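You operate a simulated robot arm through the tools that you are given. There is no shell and no other tool.

You are at the controls of a simulated robot arm. One attempt, no reset.

JOB
Empty the sack of almonds through the funnel into the clear jar and put the black lid on.
Fine: the funnel and the sack go back to their spots; the other sack keeps its nuts. Set down upright: what you pick out.

Only the result counts: the job must be done as asked and must still hold three seconds after the hand-in. Knocking over, shifting, dropping, spilling or breaking anything else fails it. Lids that push on must go on centred and level and be pressed home; caps that screw on are set level and turned clockwise until they are tight.

ROBOT AND FRAMES
A 7-joint arm with a three-finger gripper, fixed in place. Base frame: the origin is on the floor under the middle of its stand, x ahead of it, y to its left, z up; the work surface is at about z = 900. Readings come in mm, degrees, newtons and seconds.
It reaches about 1342 mm from its shoulder. Its first joint turns from -166.0 to 166.0 degrees. Payload 2.69 kg.
Tool frame: the origin (TCP) lies between the finger pads and is the grasp point; the fingertips stand 30 mm ahead of it; z points along the fingers, y is the line along which they close. The gripper opens to 128 mm; its body begins 117 mm behind the TCP.
Orientation is told as [roll, pitch, yaw] about the base's x, y, z axes, in that order, counted from this pose: with the fingers straight down and closing along the base's y, the tool's x points along the base's -x, its y along +y and its z along -z.

CONTROLS
- The arm moves only by the tool send_rows. Its argument "steps" is a list of rows, each an object (a shift or turn left out is 0, a gripper value left out holds the last) with "offset": the shift along the tool's x, y, z in mm, a list of three; "rotation": the turn, a rotation vector about the tool's x, y, z in rad, a list of three; "jaw": the gripper command, from -1 (shut) to 1 (fully open), values between in proportion. In form: [{"offset": [tx, ty, tz], "rotation": [wx, wy, wz], "jaw": jaw}, ...]. A call has 1 to 20 rows; each row is the pose to reach, as a shift and turn from the pose commanded when the call began, along the tool's axes at that moment. Each row takes 0.2 s and may step no farther than 50 mm and 8.6 degrees from the row before; otherwise, or with a gripper value out of range, the whole call is refused. A pose out of reach is approached as far as the arm can. The call stops where the force on the tool passes 40 N (or 10 N more than at its start, if that is more) or the arm is blocked; 0.2 s more then pass. The fingers move at their own pace (about 127 mm/s each) and stop on an object; they squeeze with about 37 N. The grip force told is the motor's: it shows also when the fingers shut on nothing. Time passes only in rows, and 0.2 s behind the last, so rows that repeat a pose let the fingers close. The reply holds the time, the measured pose of the TCP, the force on the tool along the base axes, the opening and the grip force, in the units named above and with some noise, with the torque about the TCP (base axes, N m) and any sound that the robot's microphone picked up, and new pictures: "views" is both (left out), scene, wrist or none.
- Cameras (640 x 400 px; columns grow to the right, rows downward): "scene" is fixed at [48.7, 501.2, 1531.1]; the picture's right is [-0.28, -0.96, 0.00], its down [-0.56, 0.16, -0.81] and it looks along [0.78, -0.23, -0.59] (base axes); focal length 282 px, centre (320, 200). "wrist" rides on the gripper at [58, 54, -131] in the tool frame; the picture's right is [-0.68, 0.74, 0.00], its down [-0.62, -0.57, -0.55] and it looks along [-0.40, -0.37, 0.84] (tool axes); focal length 234 px, centre (320, 200). There is no depth. A picture from a camera that has moved, and an enlarged one, comes with that camera's place and axes in the base frame and with its lens.
- lift_body(by): moves the trunk up (or, below 0, down) by that many mm; the arm rides with it, the base frame stays. It gives what a move gives, with no picture.
- close_up(camera, box): a new picture of the part [left, top, right, bottom] of that camera's present view, enlarged. The clock stands still meanwhile.
- hand_in(): hands the job in; it is judged then, once.

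Nothing tells you positions but the pictures and the camera data. Unless the task says otherwise, let go and move clear before handing in.

The tools are called after "Call:" by a JSON object that holds its "api" and its "payload". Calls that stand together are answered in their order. send_rows: Moves the arm, as the interface text tells. Its arguments: {"type":"object","properties":{"steps":{"type":"array","items":{"type":"object","properties":{"offset":{"type":"array","items":{"type":"number"}},"rotation":{"type":"array","items":{"type":"number"}},"jaw":{"type":"number"}}}},"views":{"type":"string","enum":["both","scene","wrist","none"]}},"required":["steps"]} The other tools are called the same way: lift_body (by) moves the trunk up or down; close_up (camera, box) takes an enlarged picture of a part of a camera's view; hand_in () hands the job in.

At the start:

```text
clock: 0.0
position: [419.4, 557.1, 1372.6]
tool_rot: [0.0, 0.0, 0.0]
force: [0.5, -0.4, 0.2]
ft_torque: [-0.02, -0.01, 0.02]
width: 128.0
finger_force: 0.1
trunk travel left (down, up): [-150.0, 200.0]
```

scene: 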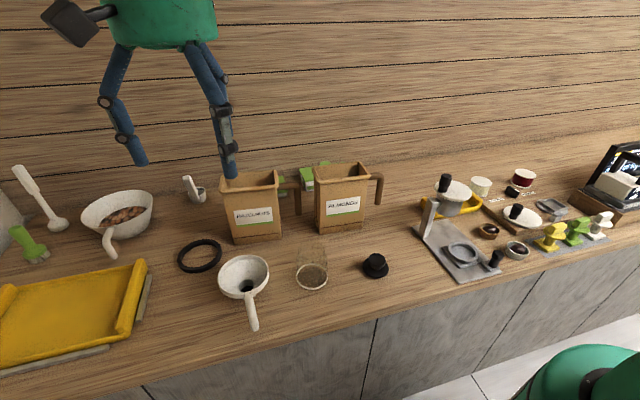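
wrist: 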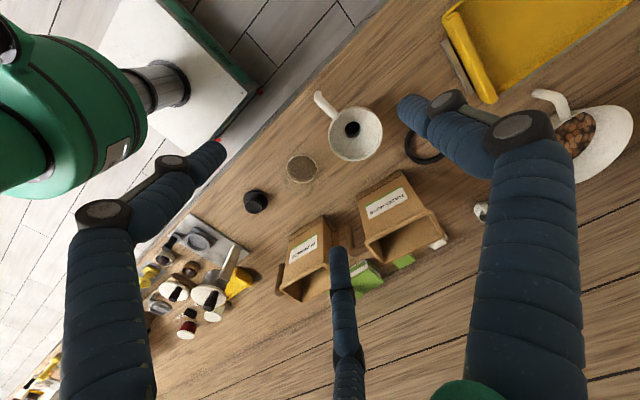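

I see two paper-like sacks (one labelled hazelnuts/walnuts, one almonds), a funnel with handle, a clear jar and a black lid in the middle of the counter. I will zoom in first to read labels and locate things exactly.

Call:
{"api": "close_up", "payload": {"camera": "scene", "box": [200, 140, 400, 265]}}

Call:
{"api": "close_up", "payload": {"camera": "scene", "box": [170, 220, 410, 370]}}

Call:
{"api": "close_up", "payload": {"camera": "wrist", "box": [220, 80, 460, 310]}}

Call:
{"api": "close_up", "payload": {"camera": "scene", "box": [400, 140, 640, 290]}}

```text
3.20 times, centred on (300, 202) of scene
camera zoom: at [48.7, 501.2, 1531.1], right [-0.28, -0.96, 0.0], down [-0.56, 0.16, -0.81], along [0.78, -0.23, -0.59], focal length 901 px, centre (384, 192)
```

zoom: 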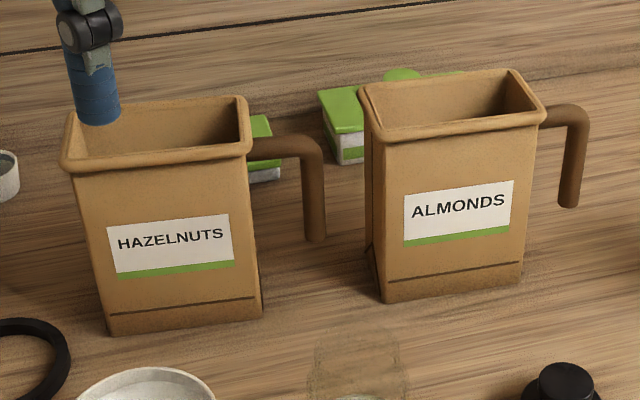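

```text
2.67 times, centred on (290, 295) of scene
camera zoom: at [48.7, 501.2, 1531.1], right [-0.28, -0.96, 0.0], down [-0.56, 0.16, -0.81], along [0.78, -0.23, -0.59], focal length 751 px, centre (400, -53)
```

zoom: 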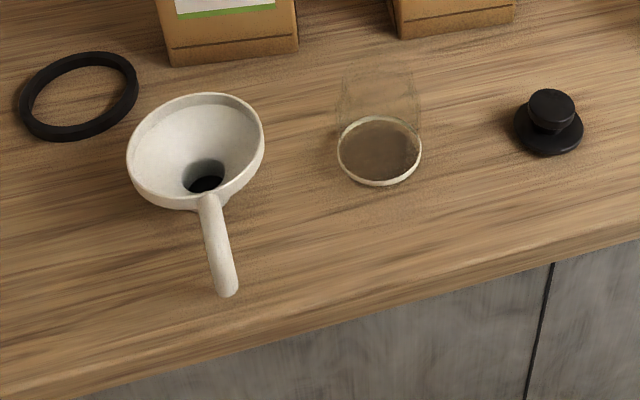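

```text
1.74 times, centred on (340, 195) of wrist
camera zoom: at [361.4, 609.9, 1503.7], right [0.68, 0.74, 0.0], down [0.62, -0.57, 0.55], along [0.4, -0.37, -0.84], focal length 407 px, centre (285, 209)
```

zoom: 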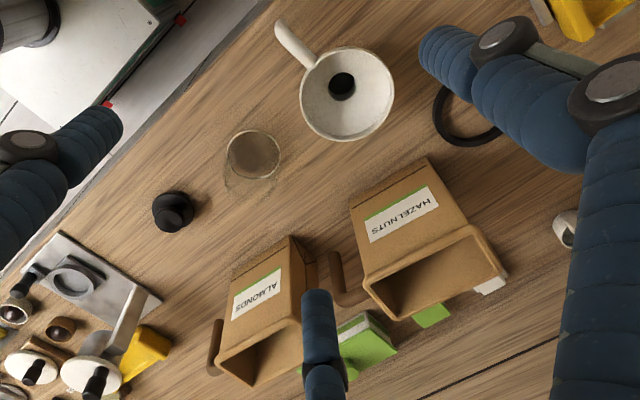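

```text
2.67 times, centred on (520, 215) of scene
camera zoom: at [48.7, 501.2, 1531.1], right [-0.28, -0.96, 0.0], down [-0.56, 0.16, -0.81], along [0.78, -0.23, -0.59], focal length 751 px, centre (-213, 160)
```

zoom: 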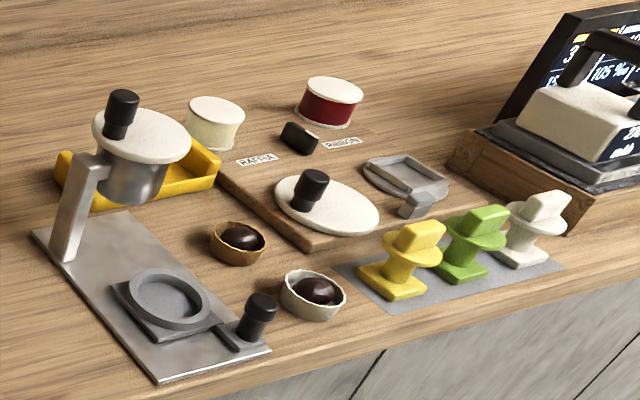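

I see the hazelnut sack on the left and the almond sack on the right, the funnel near (538, 556), the jar near (545, 379) and the lid near (516, 200). I'll zoom further on the jar, the lid, the funnel and the almond sack handle.

Call:
{"api": "close_up", "payload": {"camera": "scene", "box": [280, 225, 345, 300]}}

Call:
{"api": "close_up", "payload": {"camera": "scene", "box": [350, 240, 410, 285]}}

Call:
{"api": "close_up", "payload": {"camera": "scene", "box": [205, 245, 285, 335]}}

Call:
{"api": "close_up", "payload": {"camera": "scene", "box": [300, 150, 400, 245]}}

Call:
{"api": "close_up", "payload": {"camera": "wrist", "box": [230, 90, 400, 230]}}

```text
5.33 times, centred on (312, 262) of scene
camera zoom: at [48.7, 501.2, 1531.1], right [-0.28, -0.96, 0.0], down [-0.56, 0.16, -0.81], along [0.78, -0.23, -0.59], focal length 1501 px, centre (360, -133)
```

zoom: 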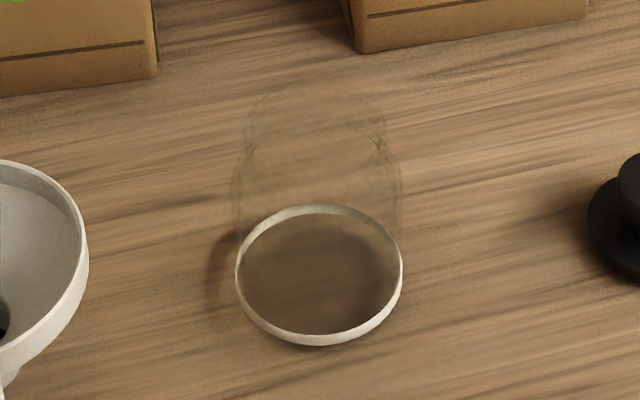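

```text
8.89 times, centred on (380, 262) of scene
camera zoom: at [48.7, 501.2, 1531.1], right [-0.28, -0.96, 0.0], down [-0.56, 0.16, -0.81], along [0.78, -0.23, -0.59], focal length 2502 px, centre (-213, -356)
```

zoom: 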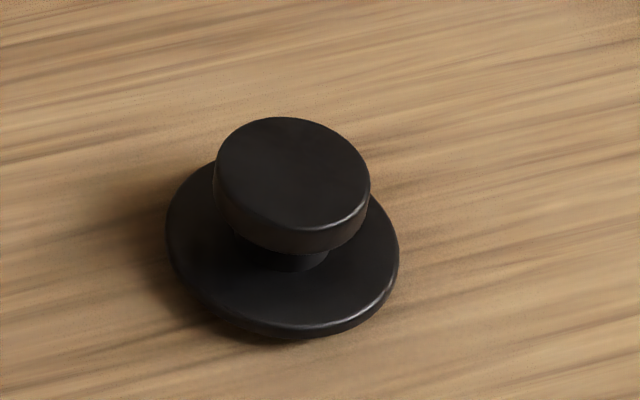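

```text
4.44 times, centred on (245, 290) of scene
camera zoom: at [48.7, 501.2, 1531.1], right [-0.28, -0.96, 0.0], down [-0.56, 0.16, -0.81], along [0.78, -0.23, -0.59], focal length 1251 px, centre (653, -200)
```

zoom: 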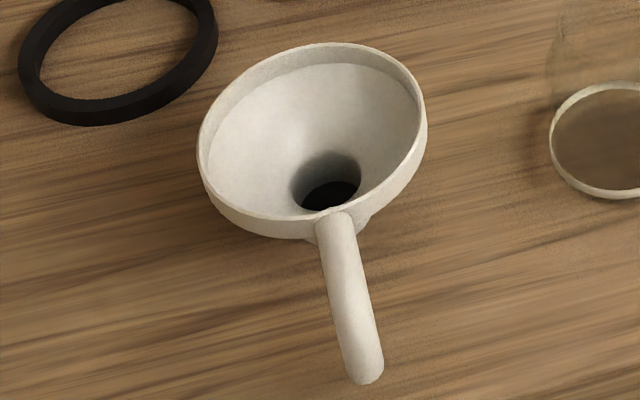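

```text
4.21 times, centred on (350, 198) of scene
camera zoom: at [48.7, 501.2, 1531.1], right [-0.28, -0.96, 0.0], down [-0.56, 0.16, -0.81], along [0.78, -0.23, -0.59], focal length 1185 px, centre (194, 210)
```

zoom: 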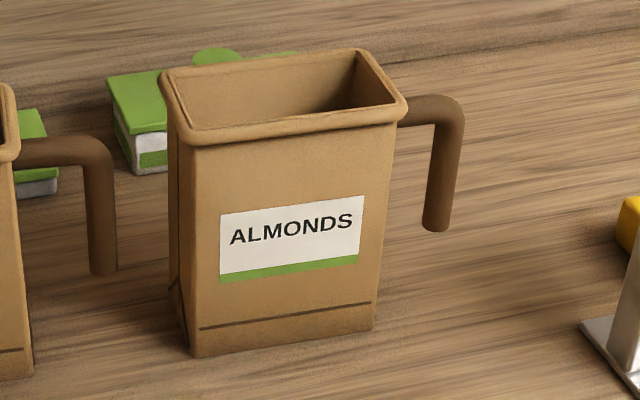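

```text
2.86 times, centred on (315, 160) of wrist
camera zoom: at [361.4, 609.9, 1503.7], right [0.68, 0.74, 0.0], down [0.62, -0.57, 0.55], along [0.4, -0.37, -0.84], focal length 669 px, centre (334, 314)
```

zoom: 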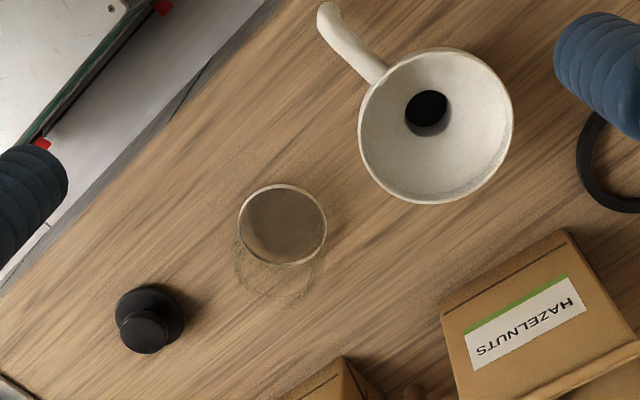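

The funnel sits with its rim at about z 970 and an L-shaped handle pointing toward me, ending near (421, 545). I'll move down above the handle to look more closely before grasping it.

Call:
{"api": "send_rows", "payload": {"steps": [{"offset": [0, 0, 45]}, {"offset": [-5, -3, 90]}, {"offset": [-10, -5, 135]}, {"offset": [-15, -8, 180]}, {"offset": [-18, -9, 225]}, {"offset": [-18, -10, 250]}], "views": "both"}}

```text
clock: 1.4
position: [437.2, 547.3, 1125.1]
tool_rot: [0.0, 0.0, 0.1]
force: [0.1, 0.1, 0.6]
ft_torque: [-0.01, 0.01, 0.01]
width: 127.9
finger_force: 0.1
trunk travel left (down, up): [-150.0, 200.0]
camera wrist: at [379.3, 599.3, 1255.2], right [0.68, 0.74, 0.0], down [0.62, -0.56, 0.55], along [0.4, -0.37, -0.84], focal length 234 px, centre (320, 200)
```

scene: 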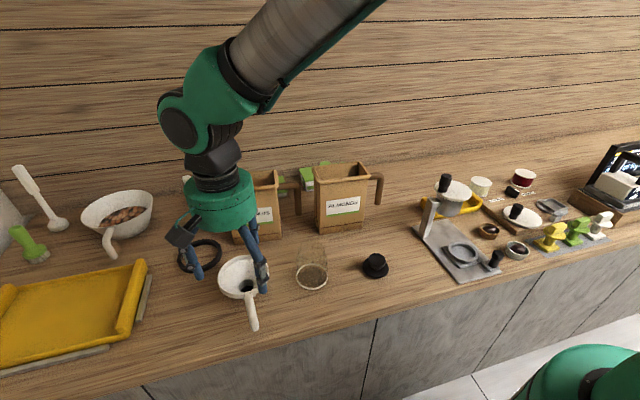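
wrist: 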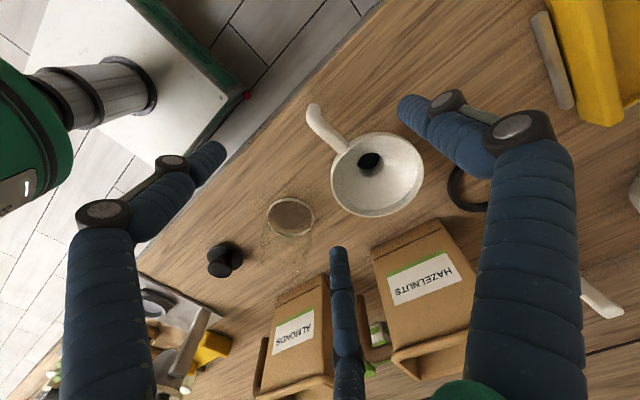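

The gripper is above the funnel handle. I'll zoom in on funnel and handle from both cameras to triangulate them.

Call:
{"api": "close_up", "payload": {"camera": "wrist", "box": [240, 80, 460, 240]}}

Call:
{"api": "close_up", "payload": {"camera": "scene", "box": [150, 150, 310, 340]}}

Call:
{"api": "close_up", "payload": {"camera": "wrist", "box": [190, 180, 340, 300]}}

```text
2.50 times, centred on (350, 160) of wrist
camera zoom: at [379.3, 599.3, 1255.2], right [0.68, 0.74, 0.0], down [0.62, -0.56, 0.55], along [0.4, -0.37, -0.84], focal length 585 px, centre (245, 300)
```

zoom: 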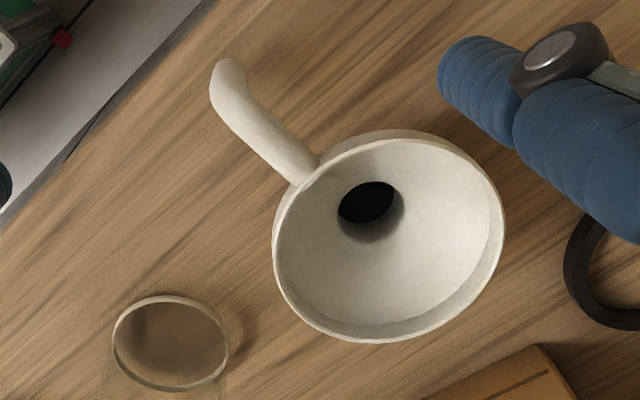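

```text
2.11 times, centred on (230, 245) of scene
camera zoom: at [48.7, 501.2, 1531.1], right [-0.28, -0.96, 0.0], down [-0.56, 0.16, -0.81], along [0.78, -0.23, -0.59], focal length 593 px, centre (510, 105)
```

zoom: 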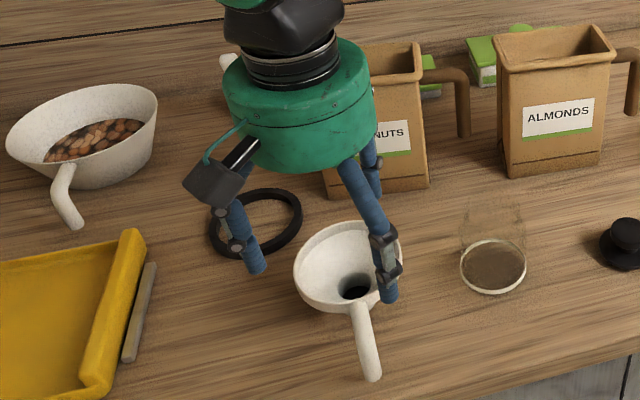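

```text
3.33 times, centred on (265, 240) of wrist
camera zoom: at [379.3, 599.3, 1255.2], right [0.68, 0.74, 0.0], down [0.62, -0.56, 0.55], along [0.4, -0.37, -0.84], focal length 781 px, centre (503, 67)
```

zoom: 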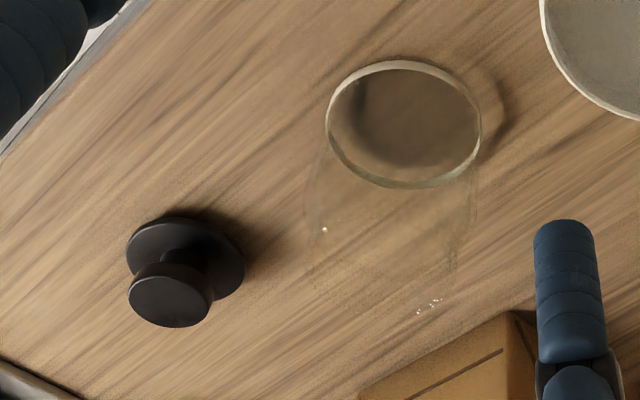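

Before grasping anything I want to see how the three fingers move, so I'll close the gripper in free air above the funnel and look.

Call:
{"api": "send_rows", "payload": {"steps": [{"jaw": -0.5}, {"jaw": -0.5}, {"jaw": -0.5}, {"jaw": -0.5}], "views": "both"}}

Call:
{"api": "close_up", "payload": {"camera": "scene", "box": [150, 150, 310, 340]}}

Call:
{"api": "send_rows", "payload": {"steps": [{"jaw": -1}, {"jaw": -1}, {"jaw": -1}, {"jaw": -1}], "views": "both"}}

Call:
{"api": "close_up", "payload": {"camera": "scene", "box": [150, 150, 310, 340]}}

```text
clock: 2.4
position: [438.2, 546.3, 1124.9]
tool_rot: [0.0, 0.1, 0.0]
force: [0.5, 0.3, 0.1]
ft_torque: [-0.04, 0.03, -0.05]
width: 32.0
finger_force: 0.0
trunk travel left (down, up): [-150.0, 200.0]
camera wrist: at [379.1, 599.0, 1255.7], right [0.68, 0.74, 0.0], down [0.62, -0.57, 0.55], along [0.4, -0.37, -0.84], focal length 234 px, centre (320, 200)
```

scene: 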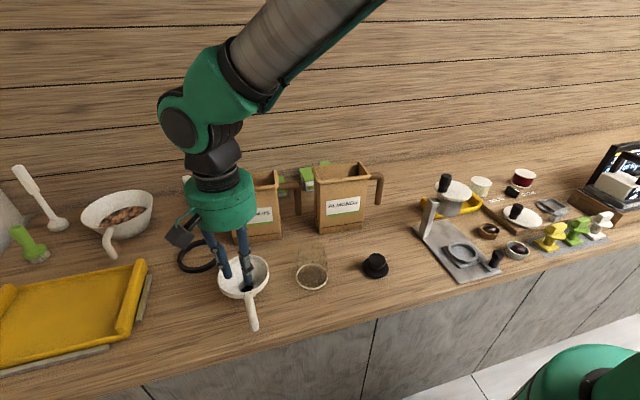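
wrist: 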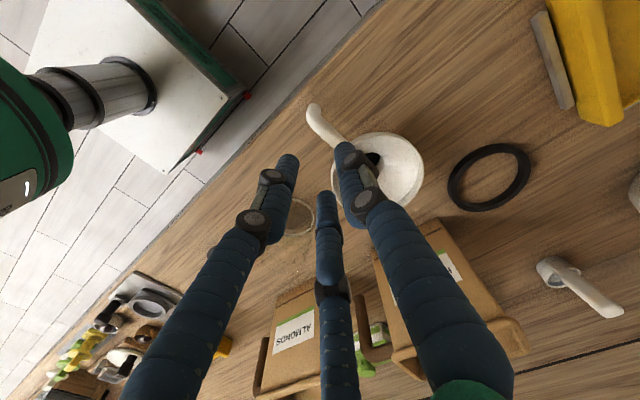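

```text
2.11 times, centred on (230, 245) of scene
camera zoom: at [48.7, 501.2, 1531.1], right [-0.28, -0.96, 0.0], down [-0.56, 0.16, -0.81], along [0.78, -0.23, -0.59], focal length 593 px, centre (510, 105)
```

zoom: 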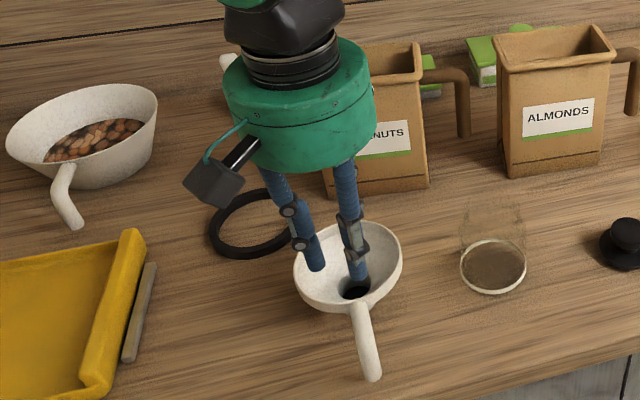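

```text
clock: 3.4
position: [437.4, 547.2, 1125.5]
tool_rot: [0.0, 0.0, 0.0]
force: [0.5, 0.4, 0.2]
ft_torque: [0.01, 0.02, 0.01]
width: 2.4
finger_force: 31.2
trunk travel left (down, up): [-150.0, 200.0]
camera wrist: at [379.1, 599.1, 1255.7], right [0.68, 0.74, 0.0], down [0.62, -0.56, 0.55], along [0.4, -0.37, -0.84], focal length 234 px, centre (320, 200)
```

scene: 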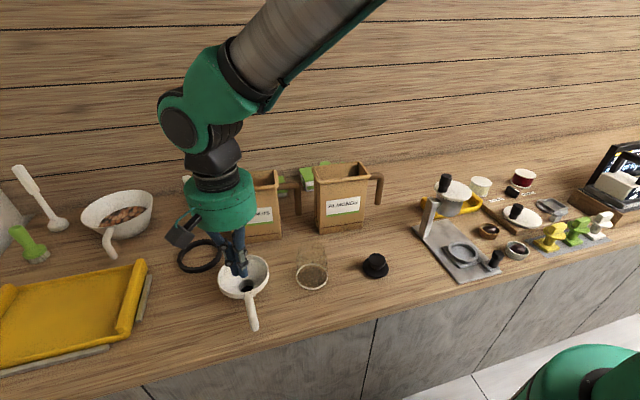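
wrist: 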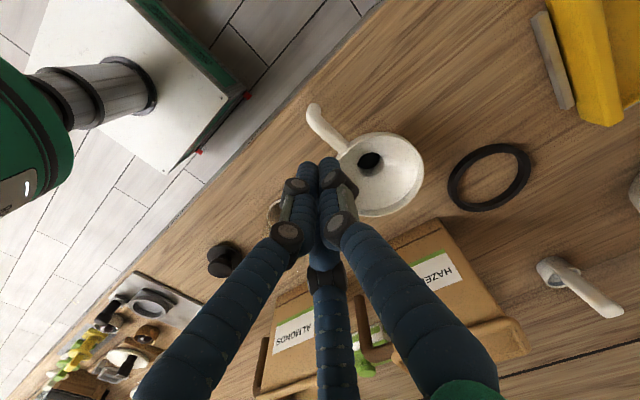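

```text
2.11 times, centred on (230, 245) of scene
camera zoom: at [48.7, 501.2, 1531.1], right [-0.28, -0.96, 0.0], down [-0.56, 0.16, -0.81], along [0.78, -0.23, -0.59], focal length 593 px, centre (510, 105)
```

zoom: 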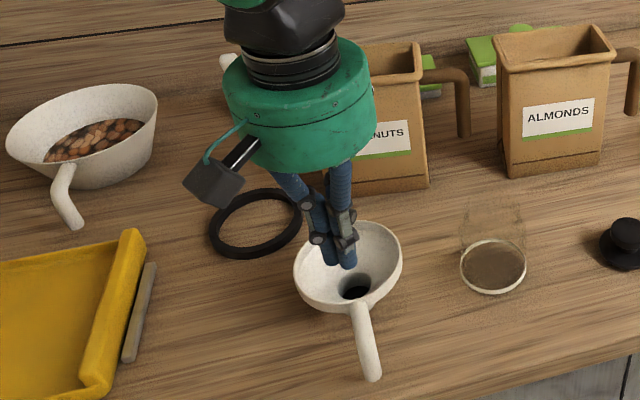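

The gripper is a centric three-jaw type (thumb on tool +y, two fingers 120° either side). I'll grip the funnel handle at its bend with the thumb on the outer side, so I open and yaw about 96° above the handle.

Call:
{"api": "send_rows", "payload": {"steps": [{"jaw": 1, "rotation": [0, 0, -0.14]}, {"rotation": [0, 0, -0.28]}, {"rotation": [0, 0, -0.42]}, {"rotation": [0, 0, -0.56], "offset": [3, -1, 0]}, {"rotation": [0, 0, -0.7], "offset": [7, -2, 0]}, {"rotation": [0, 0, -0.84], "offset": [7, -2, 0]}, {"rotation": [0, 0, -0.98], "offset": [7, -2, 0]}, {"rotation": [0, 0, -1.12], "offset": [7, -2, 0]}, {"rotation": [0, 0, -1.26], "offset": [7, -2, 0]}, {"rotation": [0, 0, -1.4], "offset": [7, -2, 0]}, {"rotation": [0, 0, -1.54], "offset": [7, -2, 0]}, {"rotation": [0, 0, -1.676], "offset": [7, -2, 0]}, {"rotation": [0, 0, -1.676], "offset": [7, -2, 0]}], "views": "both"}}

Call:
{"api": "close_up", "payload": {"camera": "scene", "box": [150, 150, 310, 340]}}

Call:
{"api": "close_up", "payload": {"camera": "wrist", "box": [160, 40, 480, 240]}}

```text
clock: 6.2
position: [431.6, 545.2, 1123.6]
tool_rot: [0.0, 0.0, 96.3]
force: [0.5, 0.5, 0.1]
ft_torque: [0.0, 0.03, 0.01]
width: 128.1
finger_force: 0.0
trunk travel left (down, up): [-150.0, 200.0]
camera wrist: at [383.7, 481.1, 1253.4], right [-0.8, 0.59, 0.0], down [0.5, 0.67, 0.55], along [0.33, 0.44, -0.84], focal length 234 px, centre (320, 200)
```

scene: 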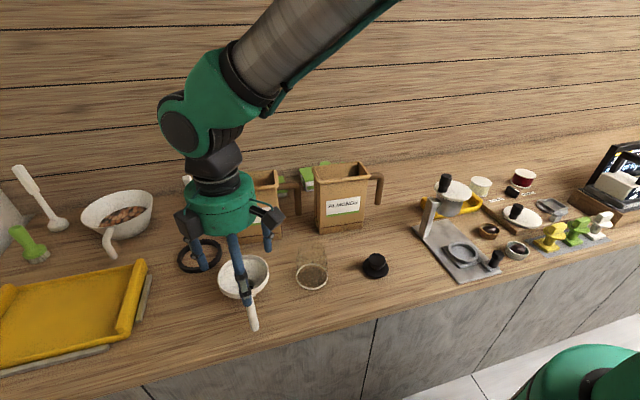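
wrist: 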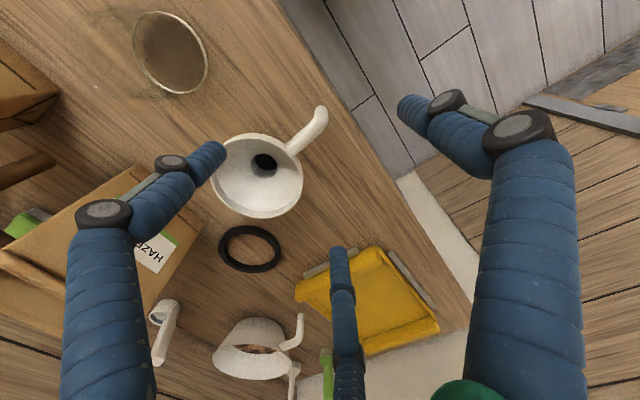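

```text
2.11 times, centred on (230, 245) of scene
camera zoom: at [48.7, 501.2, 1531.1], right [-0.28, -0.96, 0.0], down [-0.56, 0.16, -0.81], along [0.78, -0.23, -0.59], focal length 593 px, centre (510, 105)
```

zoom: 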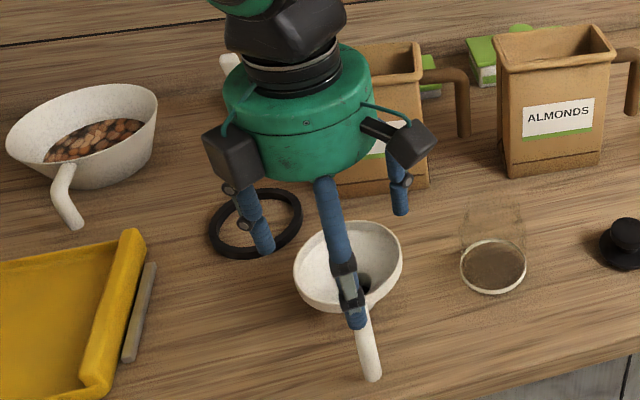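

```text
2.00 times, centred on (320, 140) of wrist
camera zoom: at [383.7, 481.1, 1253.4], right [-0.8, 0.59, 0.0], down [0.5, 0.67, 0.55], along [0.33, 0.44, -0.84], focal length 468 px, centre (320, 320)
```

zoom: 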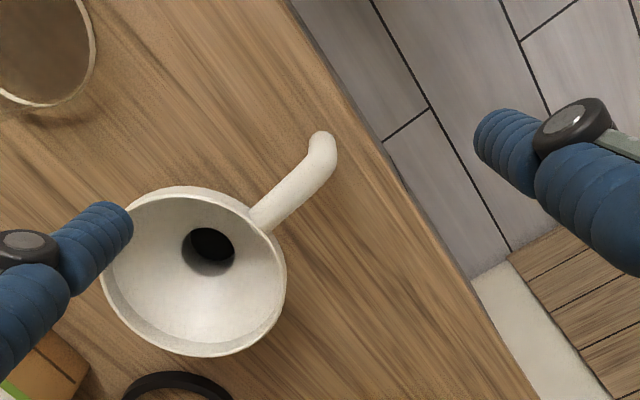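

The gripper is oriented with the thumb on the outer side of the funnel handle. I'll descend partway and re-check alignment before closing.

Call:
{"api": "send_rows", "payload": {"steps": [{"offset": [0, 0, 45]}, {"offset": [0, 0, 90]}, {"offset": [0, 0, 120]}, {"offset": [0, 0, 120]}], "views": "both"}}

Call:
{"api": "close_up", "payload": {"camera": "scene", "box": [170, 200, 310, 340]}}

Call:
{"api": "close_up", "payload": {"camera": "wrist", "box": [200, 60, 440, 240]}}

```text
clock: 7.2
position: [430.7, 545.7, 1001.7]
tool_rot: [0.0, 0.0, 96.1]
force: [-0.1, 1.3, -1.0]
ft_torque: [0.0, 0.04, 0.03]
width: 128.0
finger_force: 0.1
trunk travel left (down, up): [-150.0, 200.0]
camera wrist: at [383.8, 480.8, 1132.9], right [-0.8, 0.59, 0.0], down [0.5, 0.67, 0.55], along [0.33, 0.44, -0.84], focal length 234 px, centre (320, 200)
```

scene: 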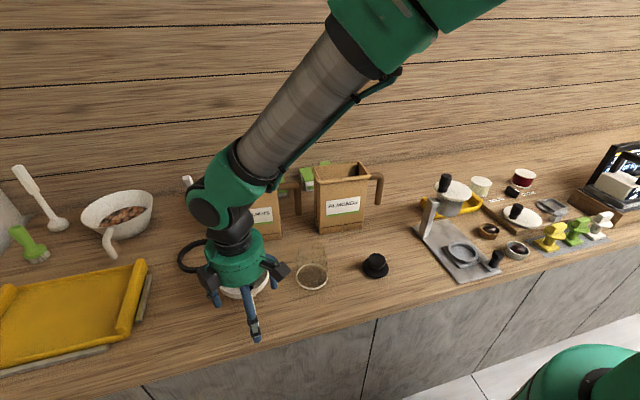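
wrist: 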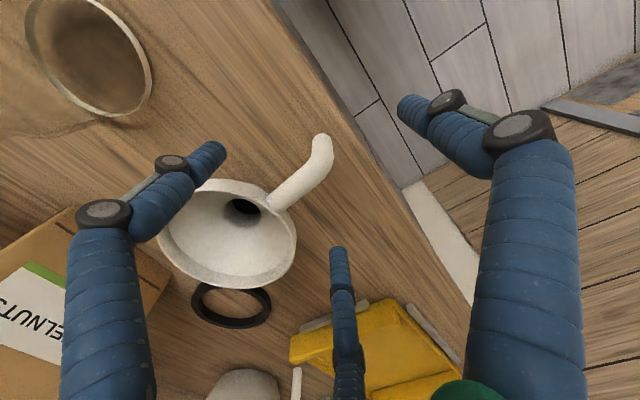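

```text
2.86 times, centred on (240, 270) of scene
camera zoom: at [48.7, 501.2, 1531.1], right [-0.28, -0.96, 0.0], down [-0.56, 0.16, -0.81], along [0.78, -0.23, -0.59], focal length 804 px, centre (549, 0)
```

zoom: 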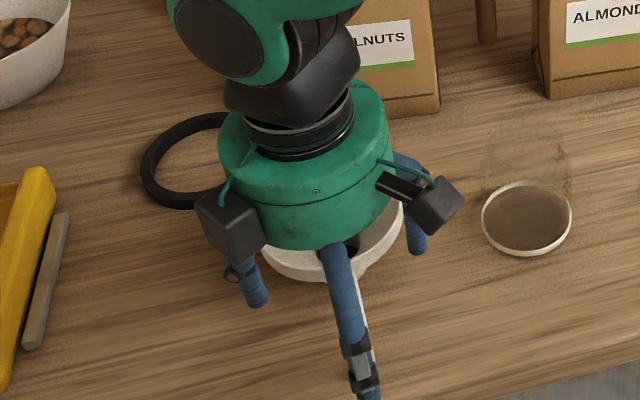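

```text
2.22 times, centred on (320, 150) of wrist
camera zoom: at [383.8, 480.8, 1132.9], right [-0.8, 0.59, 0.0], down [0.5, 0.67, 0.55], along [0.33, 0.44, -0.84], focal length 520 px, centre (320, 311)
```

zoom: 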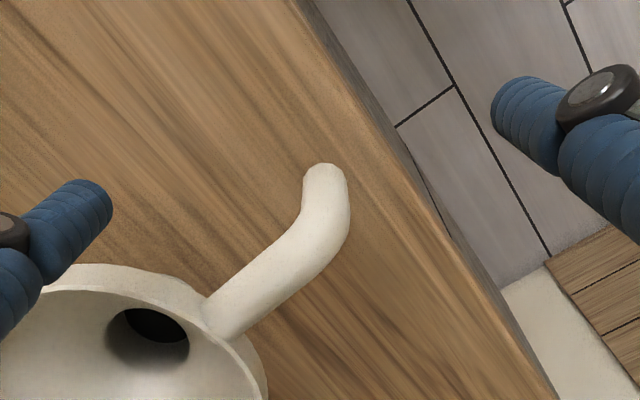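

The handle's vertical leg is at about (425, 541) and its horizontal part at z≈966. I'll lower so the fingers cage the bend and close on it.

Call:
{"api": "send_rows", "payload": {"steps": [{"offset": [2.8, 2.3, 20]}, {"offset": [2.8, 2.3, 45]}, {"offset": [2.8, 2.3, 45]}], "views": "wrist"}}

Call:
{"api": "send_rows", "payload": {"steps": [{"jaw": -0.5}, {"jaw": -0.5}, {"jaw": -0.5}], "views": "both"}}

Call:
{"api": "close_up", "payload": {"camera": "wrist", "box": [200, 60, 440, 240]}}

```text
clock: 8.0
position: [429.8, 542.2, 957.8]
tool_rot: [0.1, 0.0, 96.1]
force: [-0.5, 1.4, -1.1]
ft_torque: [-0.01, 0.02, 0.0]
width: 128.1
finger_force: 0.1
trunk travel left (down, up): [-150.0, 200.0]
camera wrist: at [382.0, 477.9, 1088.3], right [-0.8, 0.59, 0.0], down [0.5, 0.67, 0.55], along [0.33, 0.44, -0.84], focal length 234 px, centre (320, 200)
```

wrist: 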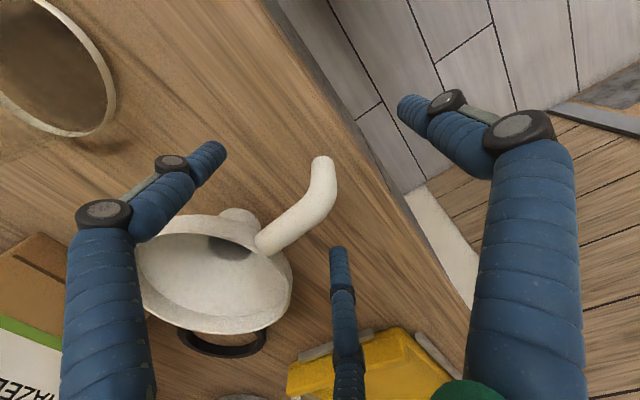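

```text
clock: 8.8
position: [429.1, 543.0, 958.4]
tool_rot: [0.0, 0.1, 96.1]
force: [-0.7, 0.5, 0.1]
ft_torque: [0.0, 0.0, -0.01]
width: 32.2
finger_force: 0.0
trunk travel left (down, up): [-150.0, 200.0]
camera wrist: at [381.8, 477.6, 1088.7], right [-0.8, 0.59, 0.0], down [0.5, 0.67, 0.55], along [0.33, 0.44, -0.84], focal length 234 px, centre (320, 200)
```

scene: 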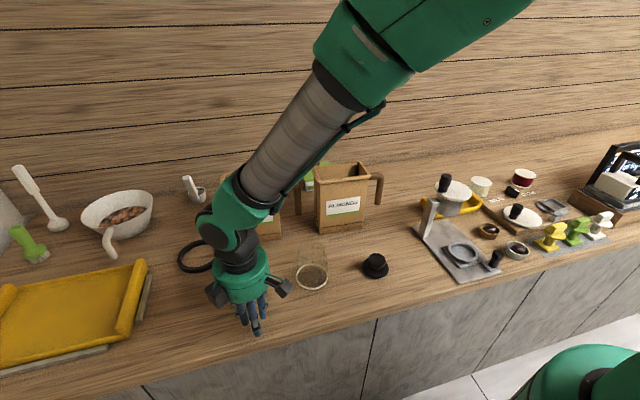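
wrist: 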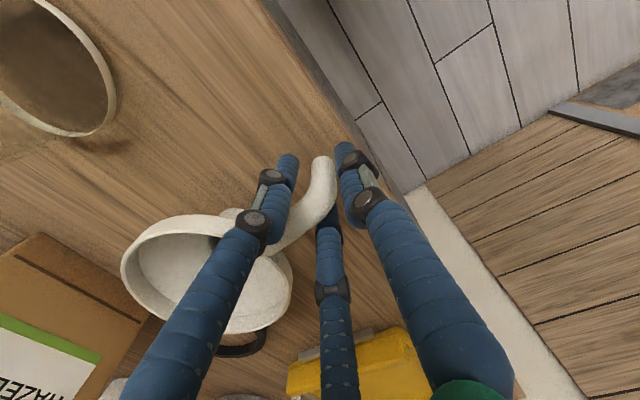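

```text
2.22 times, centred on (320, 150) of wrist
camera zoom: at [381.8, 477.6, 1088.7], right [-0.8, 0.59, 0.0], down [0.5, 0.67, 0.55], along [0.33, 0.44, -0.84], focal length 520 px, centre (320, 311)
```

zoom: 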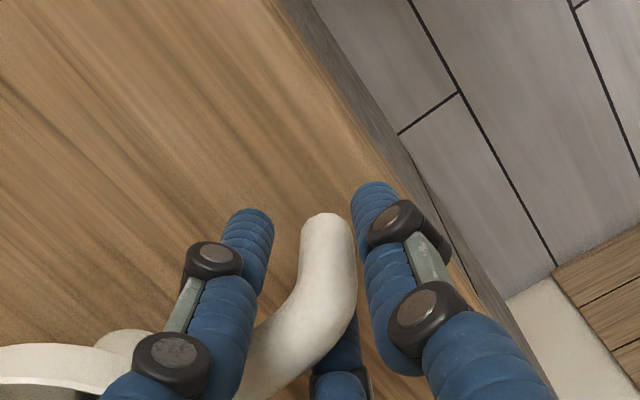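

The three fingers bracket the handle bend as planned. I'll close fully and check the grip.

Call:
{"api": "send_rows", "payload": {"steps": [{"jaw": -0.8}, {"jaw": -1}, {"jaw": -1}, {"jaw": -1}, {"jaw": -1}], "views": "both"}}

Call:
{"api": "close_up", "payload": {"camera": "wrist", "box": [200, 60, 440, 240]}}

Call:
{"api": "close_up", "payload": {"camera": "scene", "box": [170, 200, 310, 340]}}

```text
clock: 10.0
position: [429.9, 542.7, 958.6]
tool_rot: [-0.1, 0.1, 96.1]
force: [0.0, 0.2, 0.2]
ft_torque: [0.0, 0.16, -0.01]
width: 18.6
finger_force: 37.0
trunk travel left (down, up): [-150.0, 200.0]
camera wrist: at [381.8, 477.6, 1088.7], right [-0.8, 0.59, 0.0], down [0.5, 0.67, 0.55], along [0.33, 0.44, -0.84], focal length 234 px, centre (320, 200)
```

scene: 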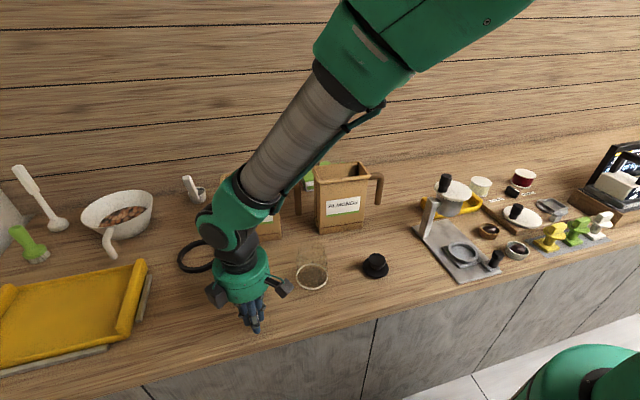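
wrist: 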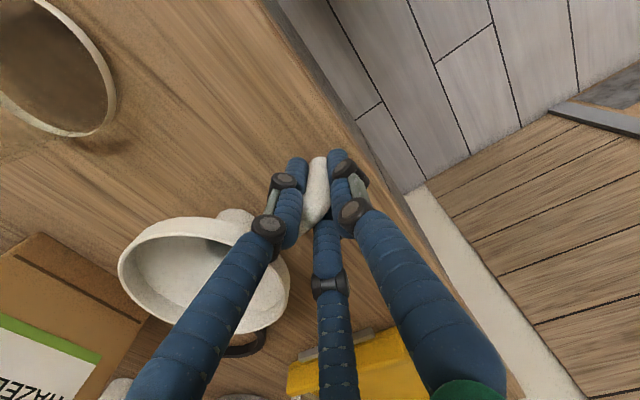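

```text
2.22 times, centred on (320, 150) of wrist
camera zoom: at [381.8, 477.6, 1088.7], right [-0.8, 0.59, 0.0], down [0.5, 0.67, 0.55], along [0.33, 0.44, -0.84], focal length 520 px, centre (320, 311)
```

zoom: 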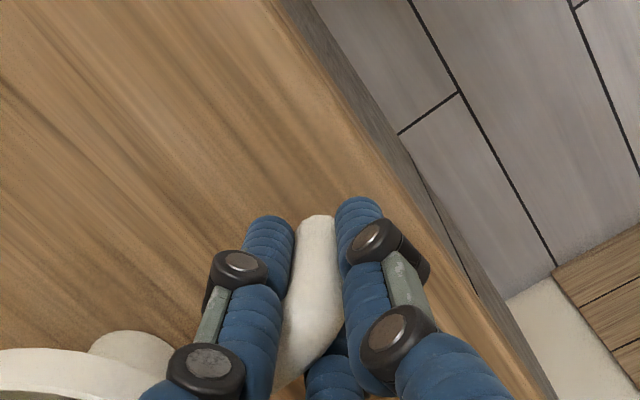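

```text
2.86 times, centred on (240, 270) of scene
camera zoom: at [48.7, 501.2, 1531.1], right [-0.28, -0.96, 0.0], down [-0.56, 0.16, -0.81], along [0.78, -0.23, -0.59], focal length 804 px, centre (549, 0)
```

zoom: 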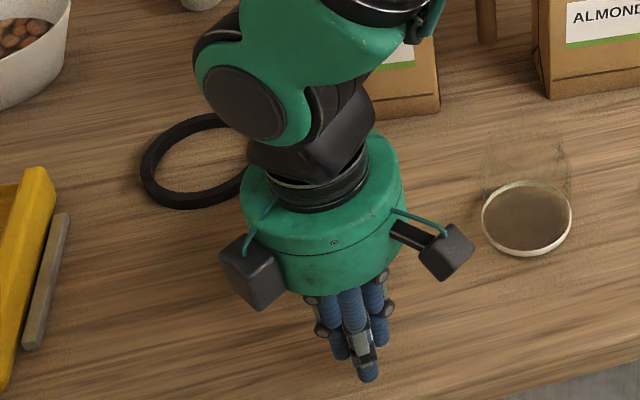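

The grip holds (18.6 mm, 37 N) with the funnel handle. I'll lift the funnel straight up by 160 mm and look.

Call:
{"api": "send_rows", "payload": {"steps": [{"offset": [0, 0, -10]}, {"offset": [0, 0, -30]}, {"offset": [0, 0, -60]}, {"offset": [0, 0, -95]}, {"offset": [0, 0, -130]}, {"offset": [0, 0, -160]}, {"offset": [0, 0, -160]}], "views": "both"}}

Call:
{"api": "close_up", "payload": {"camera": "scene", "box": [170, 170, 350, 320]}}

Call:
{"api": "close_up", "payload": {"camera": "wrist", "box": [40, 60, 360, 260]}}

```text
clock: 11.6
position: [429.2, 541.7, 1119.4]
tool_rot: [-0.1, 0.0, 96.1]
force: [0.5, -0.1, -0.7]
ft_torque: [-0.01, 0.12, 0.0]
width: 18.3
finger_force: 37.1
trunk travel left (down, up): [-150.0, 200.0]
camera wrist: at [382.3, 478.2, 1250.5], right [-0.8, 0.59, 0.0], down [0.5, 0.67, 0.55], along [0.33, 0.44, -0.84], focal length 234 px, centre (320, 200)
```

scene: 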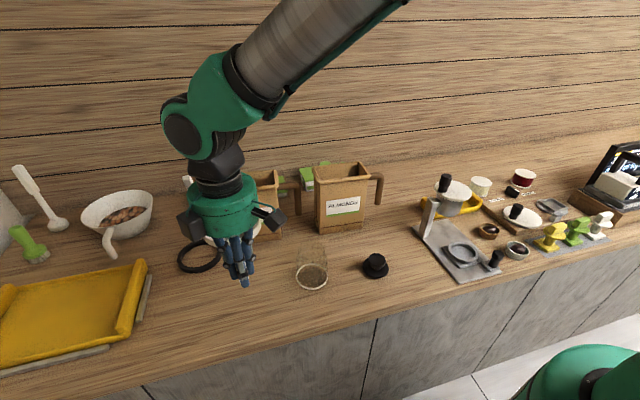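
wrist: 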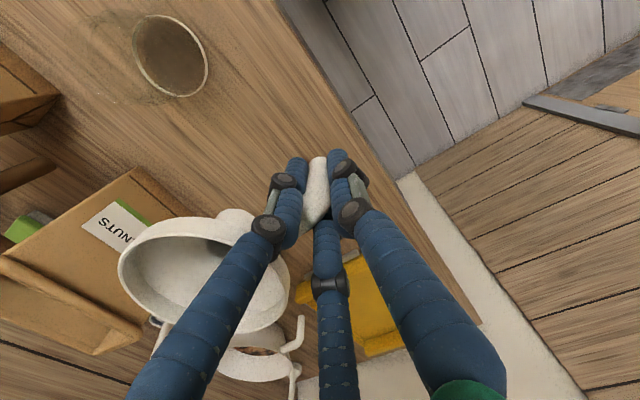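

```text
2.67 times, centred on (260, 245) of scene
camera zoom: at [48.7, 501.2, 1531.1], right [-0.28, -0.96, 0.0], down [-0.56, 0.16, -0.81], along [0.78, -0.23, -0.59], focal length 751 px, centre (480, 80)
```

zoom: 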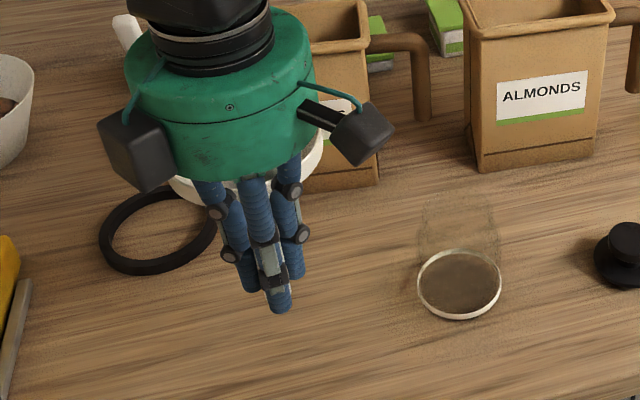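

```text
2.00 times, centred on (200, 160) of wrist
camera zoom: at [382.3, 478.2, 1250.5], right [-0.8, 0.59, 0.0], down [0.5, 0.67, 0.55], along [0.33, 0.44, -0.84], focal length 468 px, centre (560, 280)
```

zoom: 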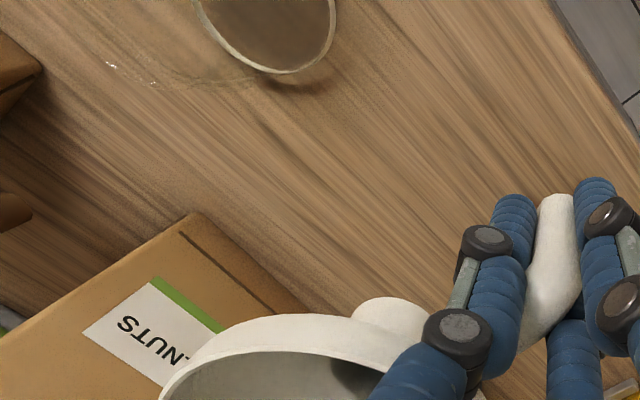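

The funnel is held rigidly. I'll carry it across so its spout is roughly above the jar mouth, staying high, then check alignment.

Call:
{"api": "send_rows", "payload": {"steps": [{"offset": [35, 4, 0]}, {"offset": [80, 9, 0]}, {"offset": [125, 14, 0]}, {"offset": [160, 18, 0]}, {"offset": [175.8, 20.3, 0]}, {"offset": [175.8, 20.3, 0]}, {"offset": [175.8, 20.3, 0]}], "views": "both"}}

Call:
{"api": "close_up", "payload": {"camera": "scene", "box": [240, 190, 380, 310]}}

Call:
{"api": "close_up", "payload": {"camera": "wrist", "box": [80, 140, 340, 360]}}

```text
clock: 13.2
position: [427.0, 366.4, 1119.7]
tool_rot: [0.1, 0.0, 96.1]
force: [0.1, -0.1, 0.0]
ft_torque: [0.01, 0.14, 0.0]
width: 18.6
finger_force: 37.4
trunk travel left (down, up): [-150.0, 200.0]
camera wrist: at [379.9, 301.8, 1249.3], right [-0.8, 0.59, 0.0], down [0.5, 0.67, 0.55], along [0.33, 0.44, -0.84], focal length 234 px, centre (320, 200)
```

scene: 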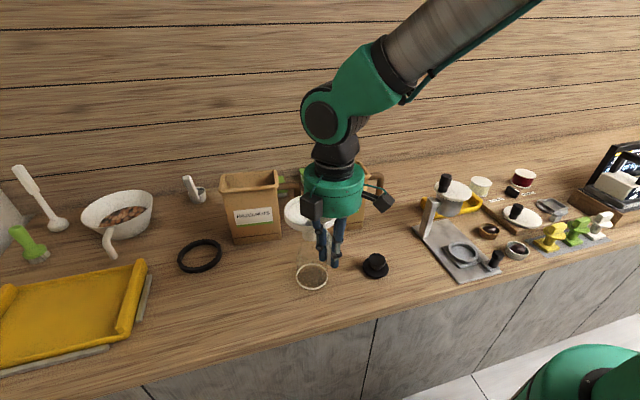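
wrist: 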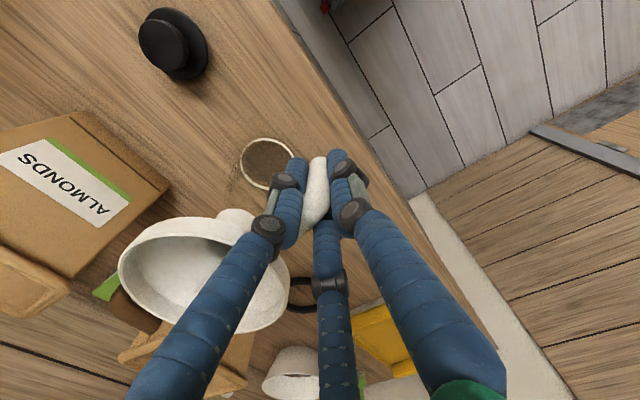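

```text
3.33 times, centred on (310, 250) of scene
camera zoom: at [48.7, 501.2, 1531.1], right [-0.28, -0.96, 0.0], down [-0.56, 0.16, -0.81], along [0.78, -0.23, -0.59], focal length 938 px, centre (353, 33)
```

zoom: 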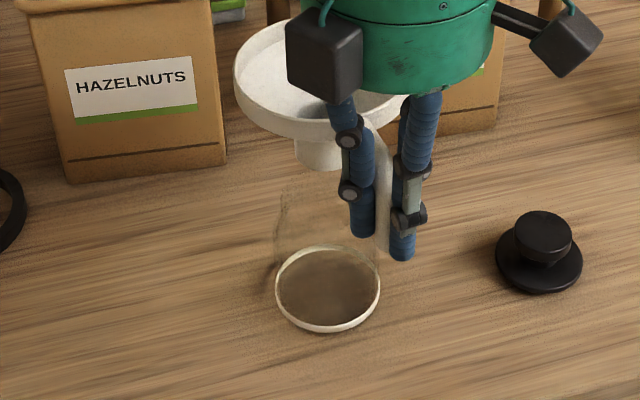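

```text
1.82 times, centred on (210, 250) of wrist
camera zoom: at [379.9, 301.8, 1249.3], right [-0.8, 0.59, 0.0], down [0.5, 0.67, 0.55], along [0.33, 0.44, -0.84], focal length 426 px, centre (520, 109)
```

zoom: 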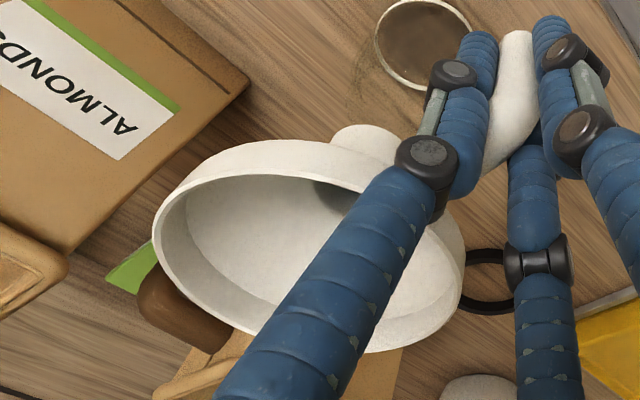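

The funnel hangs about over the jar; by my estimate it needs a few mm of correction. I'll zoom to compare the spout with the jar mouth.

Call:
{"api": "close_up", "payload": {"camera": "scene", "box": [285, 225, 345, 295]}}

Call:
{"api": "send_rows", "payload": {"steps": [{"offset": [0, 4.3, 15]}, {"offset": [0, 4.3, 30]}, {"offset": [0, 4.3, 38]}, {"offset": [0, 4.3, 38]}], "views": "both"}}

Call:
{"api": "close_up", "payload": {"camera": "scene", "box": [275, 225, 345, 295]}}

Call:
{"api": "close_up", "payload": {"camera": "wrist", "box": [180, 100, 320, 220]}}

```text
5.71 times, centred on (315, 260) of scene
camera zoom: at [48.7, 501.2, 1531.1], right [-0.28, -0.96, 0.0], down [-0.56, 0.16, -0.81], along [0.78, -0.23, -0.59], focal length 1609 px, centre (349, -143)
```

zoom: 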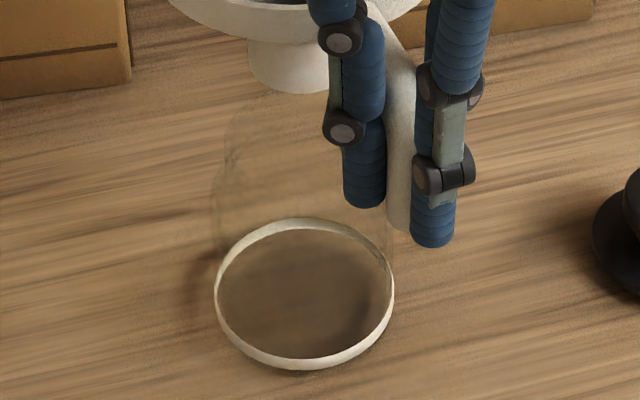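

```text
clock: 14.2
position: [423.3, 364.7, 1079.2]
tool_rot: [0.0, 0.0, 96.2]
force: [0.3, 0.0, -1.4]
ft_torque: [0.0, 0.12, -0.05]
width: 18.5
finger_force: 36.8
trunk travel left (down, up): [-150.0, 200.0]
camera wrist: at [376.1, 300.9, 1210.7], right [-0.8, 0.59, 0.0], down [0.5, 0.67, 0.55], along [0.33, 0.44, -0.84], focal length 234 px, centre (320, 200)
```

scene: 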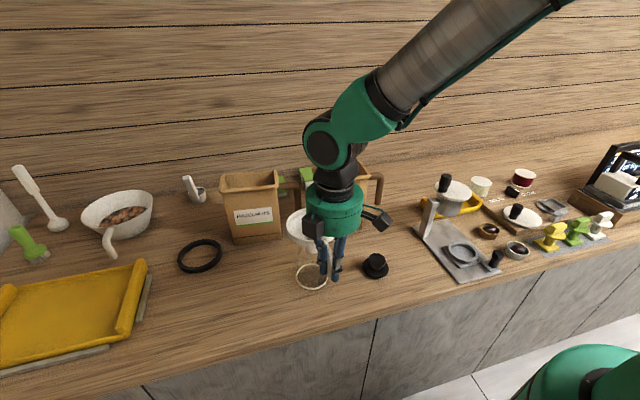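
wrist: 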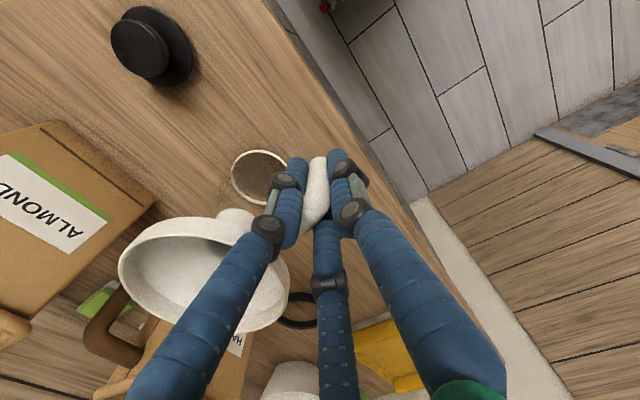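

```text
5.71 times, centred on (310, 260) of scene
camera zoom: at [48.7, 501.2, 1531.1], right [-0.28, -0.96, 0.0], down [-0.56, 0.16, -0.81], along [0.78, -0.23, -0.59], focal length 1609 px, centre (377, -143)
```

zoom: 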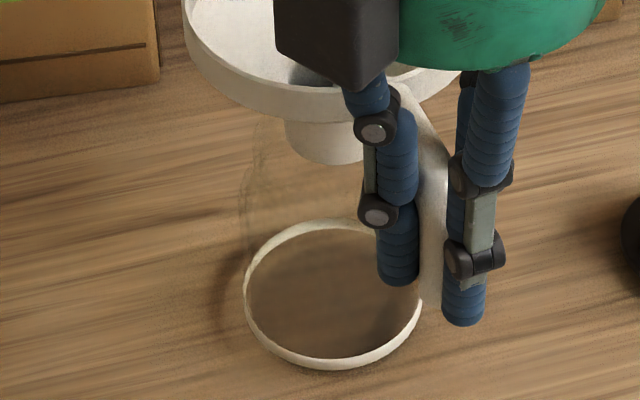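

```text
3.33 times, centred on (250, 160) of wrist
camera zoom: at [376.1, 300.9, 1210.7], right [-0.8, 0.59, 0.0], down [0.5, 0.67, 0.55], along [0.33, 0.44, -0.84], focal length 781 px, centre (553, 333)
```

zoom: 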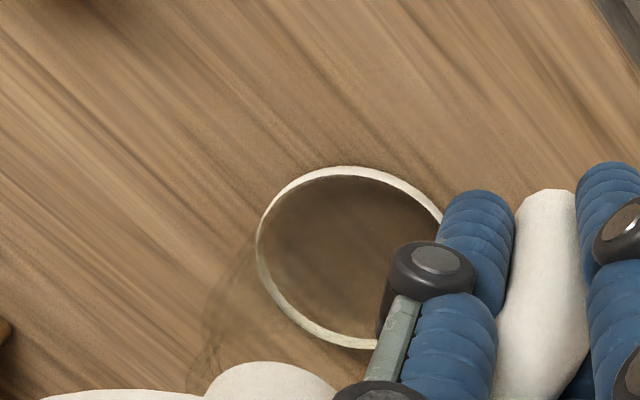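

Comparing spout bottom with the jar mouth, the funnel is about 8 mm too near me. I'll shift it by +8 mm in x, and lower a little to verify the spout against the rim.

Call:
{"api": "send_rows", "payload": {"steps": [{"offset": [0, -8, 0]}, {"offset": [0, -8, 0]}], "views": "none"}}

Call:
{"api": "close_up", "payload": {"camera": "scene", "box": [280, 215, 345, 295]}}

Call:
{"api": "close_up", "payload": {"camera": "wrist", "box": [180, 120, 320, 240]}}

```text
clock: 14.8
position: [431.8, 366.1, 1079.5]
tool_rot: [0.0, 0.0, 96.1]
force: [0.0, 0.1, -1.3]
ft_torque: [-0.03, 0.15, 0.02]
width: 18.2
finger_force: 37.2
trunk travel left (down, up): [-150.0, 200.0]
```

```text
5.00 times, centred on (312, 255) of scene
camera zoom: at [48.7, 501.2, 1531.1], right [-0.28, -0.96, 0.0], down [-0.56, 0.16, -0.81], along [0.78, -0.23, -0.59], focal length 1408 px, centre (358, -75)
```

zoom: 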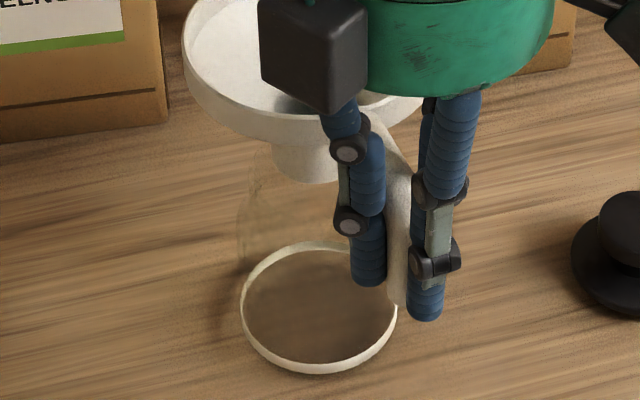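

```text
3.33 times, centred on (250, 180) of wrist
camera zoom: at [383.9, 301.7, 1210.6], right [-0.8, 0.59, 0.0], down [0.5, 0.67, 0.55], along [0.33, 0.44, -0.84], focal length 781 px, centre (553, 267)
```

zoom: 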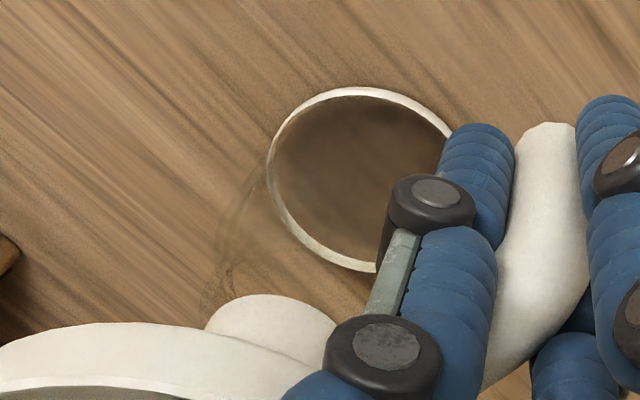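

The spout is now within about 2 mm of the jar axis. I'll lower carefully in small steps watching the force.

Call:
{"api": "send_rows", "payload": {"steps": [{"offset": [0, 0, 8]}, {"offset": [0, 0, 16]}, {"offset": [0, 0, 22]}, {"offset": [0, 0, 22]}], "views": "none"}}

Call:
{"api": "close_up", "payload": {"camera": "scene", "box": [280, 215, 345, 295]}}

Call:
{"api": "close_up", "payload": {"camera": "wrist", "box": [180, 120, 320, 240]}}

```text
clock: 15.8
position: [430.7, 364.8, 1056.9]
tool_rot: [0.0, 0.0, 96.1]
force: [0.2, 0.4, -1.1]
ft_torque: [-0.01, 0.13, 0.03]
width: 18.2
finger_force: 37.1
trunk travel left (down, up): [-150.0, 200.0]
```

```text
5.00 times, centred on (312, 255) of scene
camera zoom: at [48.7, 501.2, 1531.1], right [-0.28, -0.96, 0.0], down [-0.56, 0.16, -0.81], along [0.78, -0.23, -0.59], focal length 1408 px, centre (358, -75)
```

zoom: 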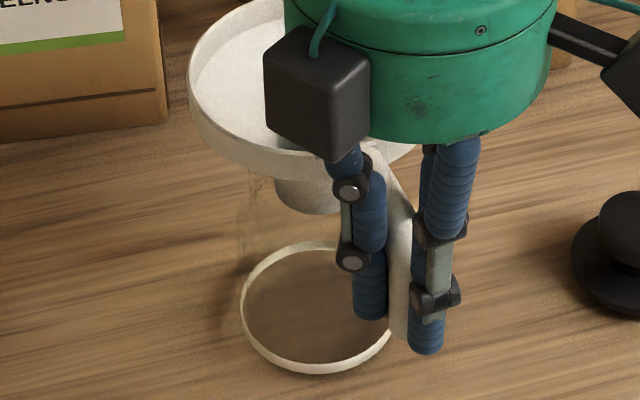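

```text
3.33 times, centred on (250, 180) of wrist
camera zoom: at [383.8, 300.8, 1188.2], right [-0.8, 0.59, 0.0], down [0.5, 0.67, 0.55], along [0.33, 0.44, -0.84], focal length 781 px, centre (553, 267)
```

zoom: 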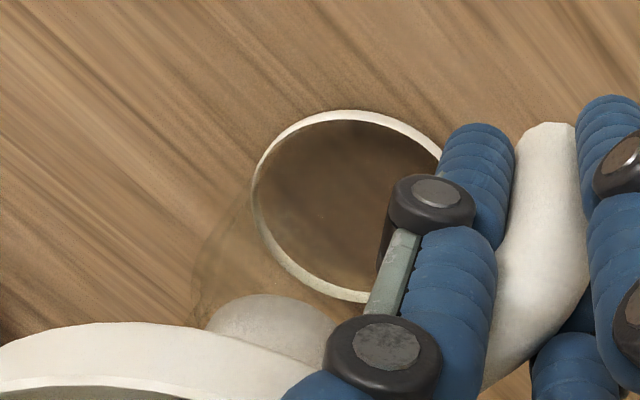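

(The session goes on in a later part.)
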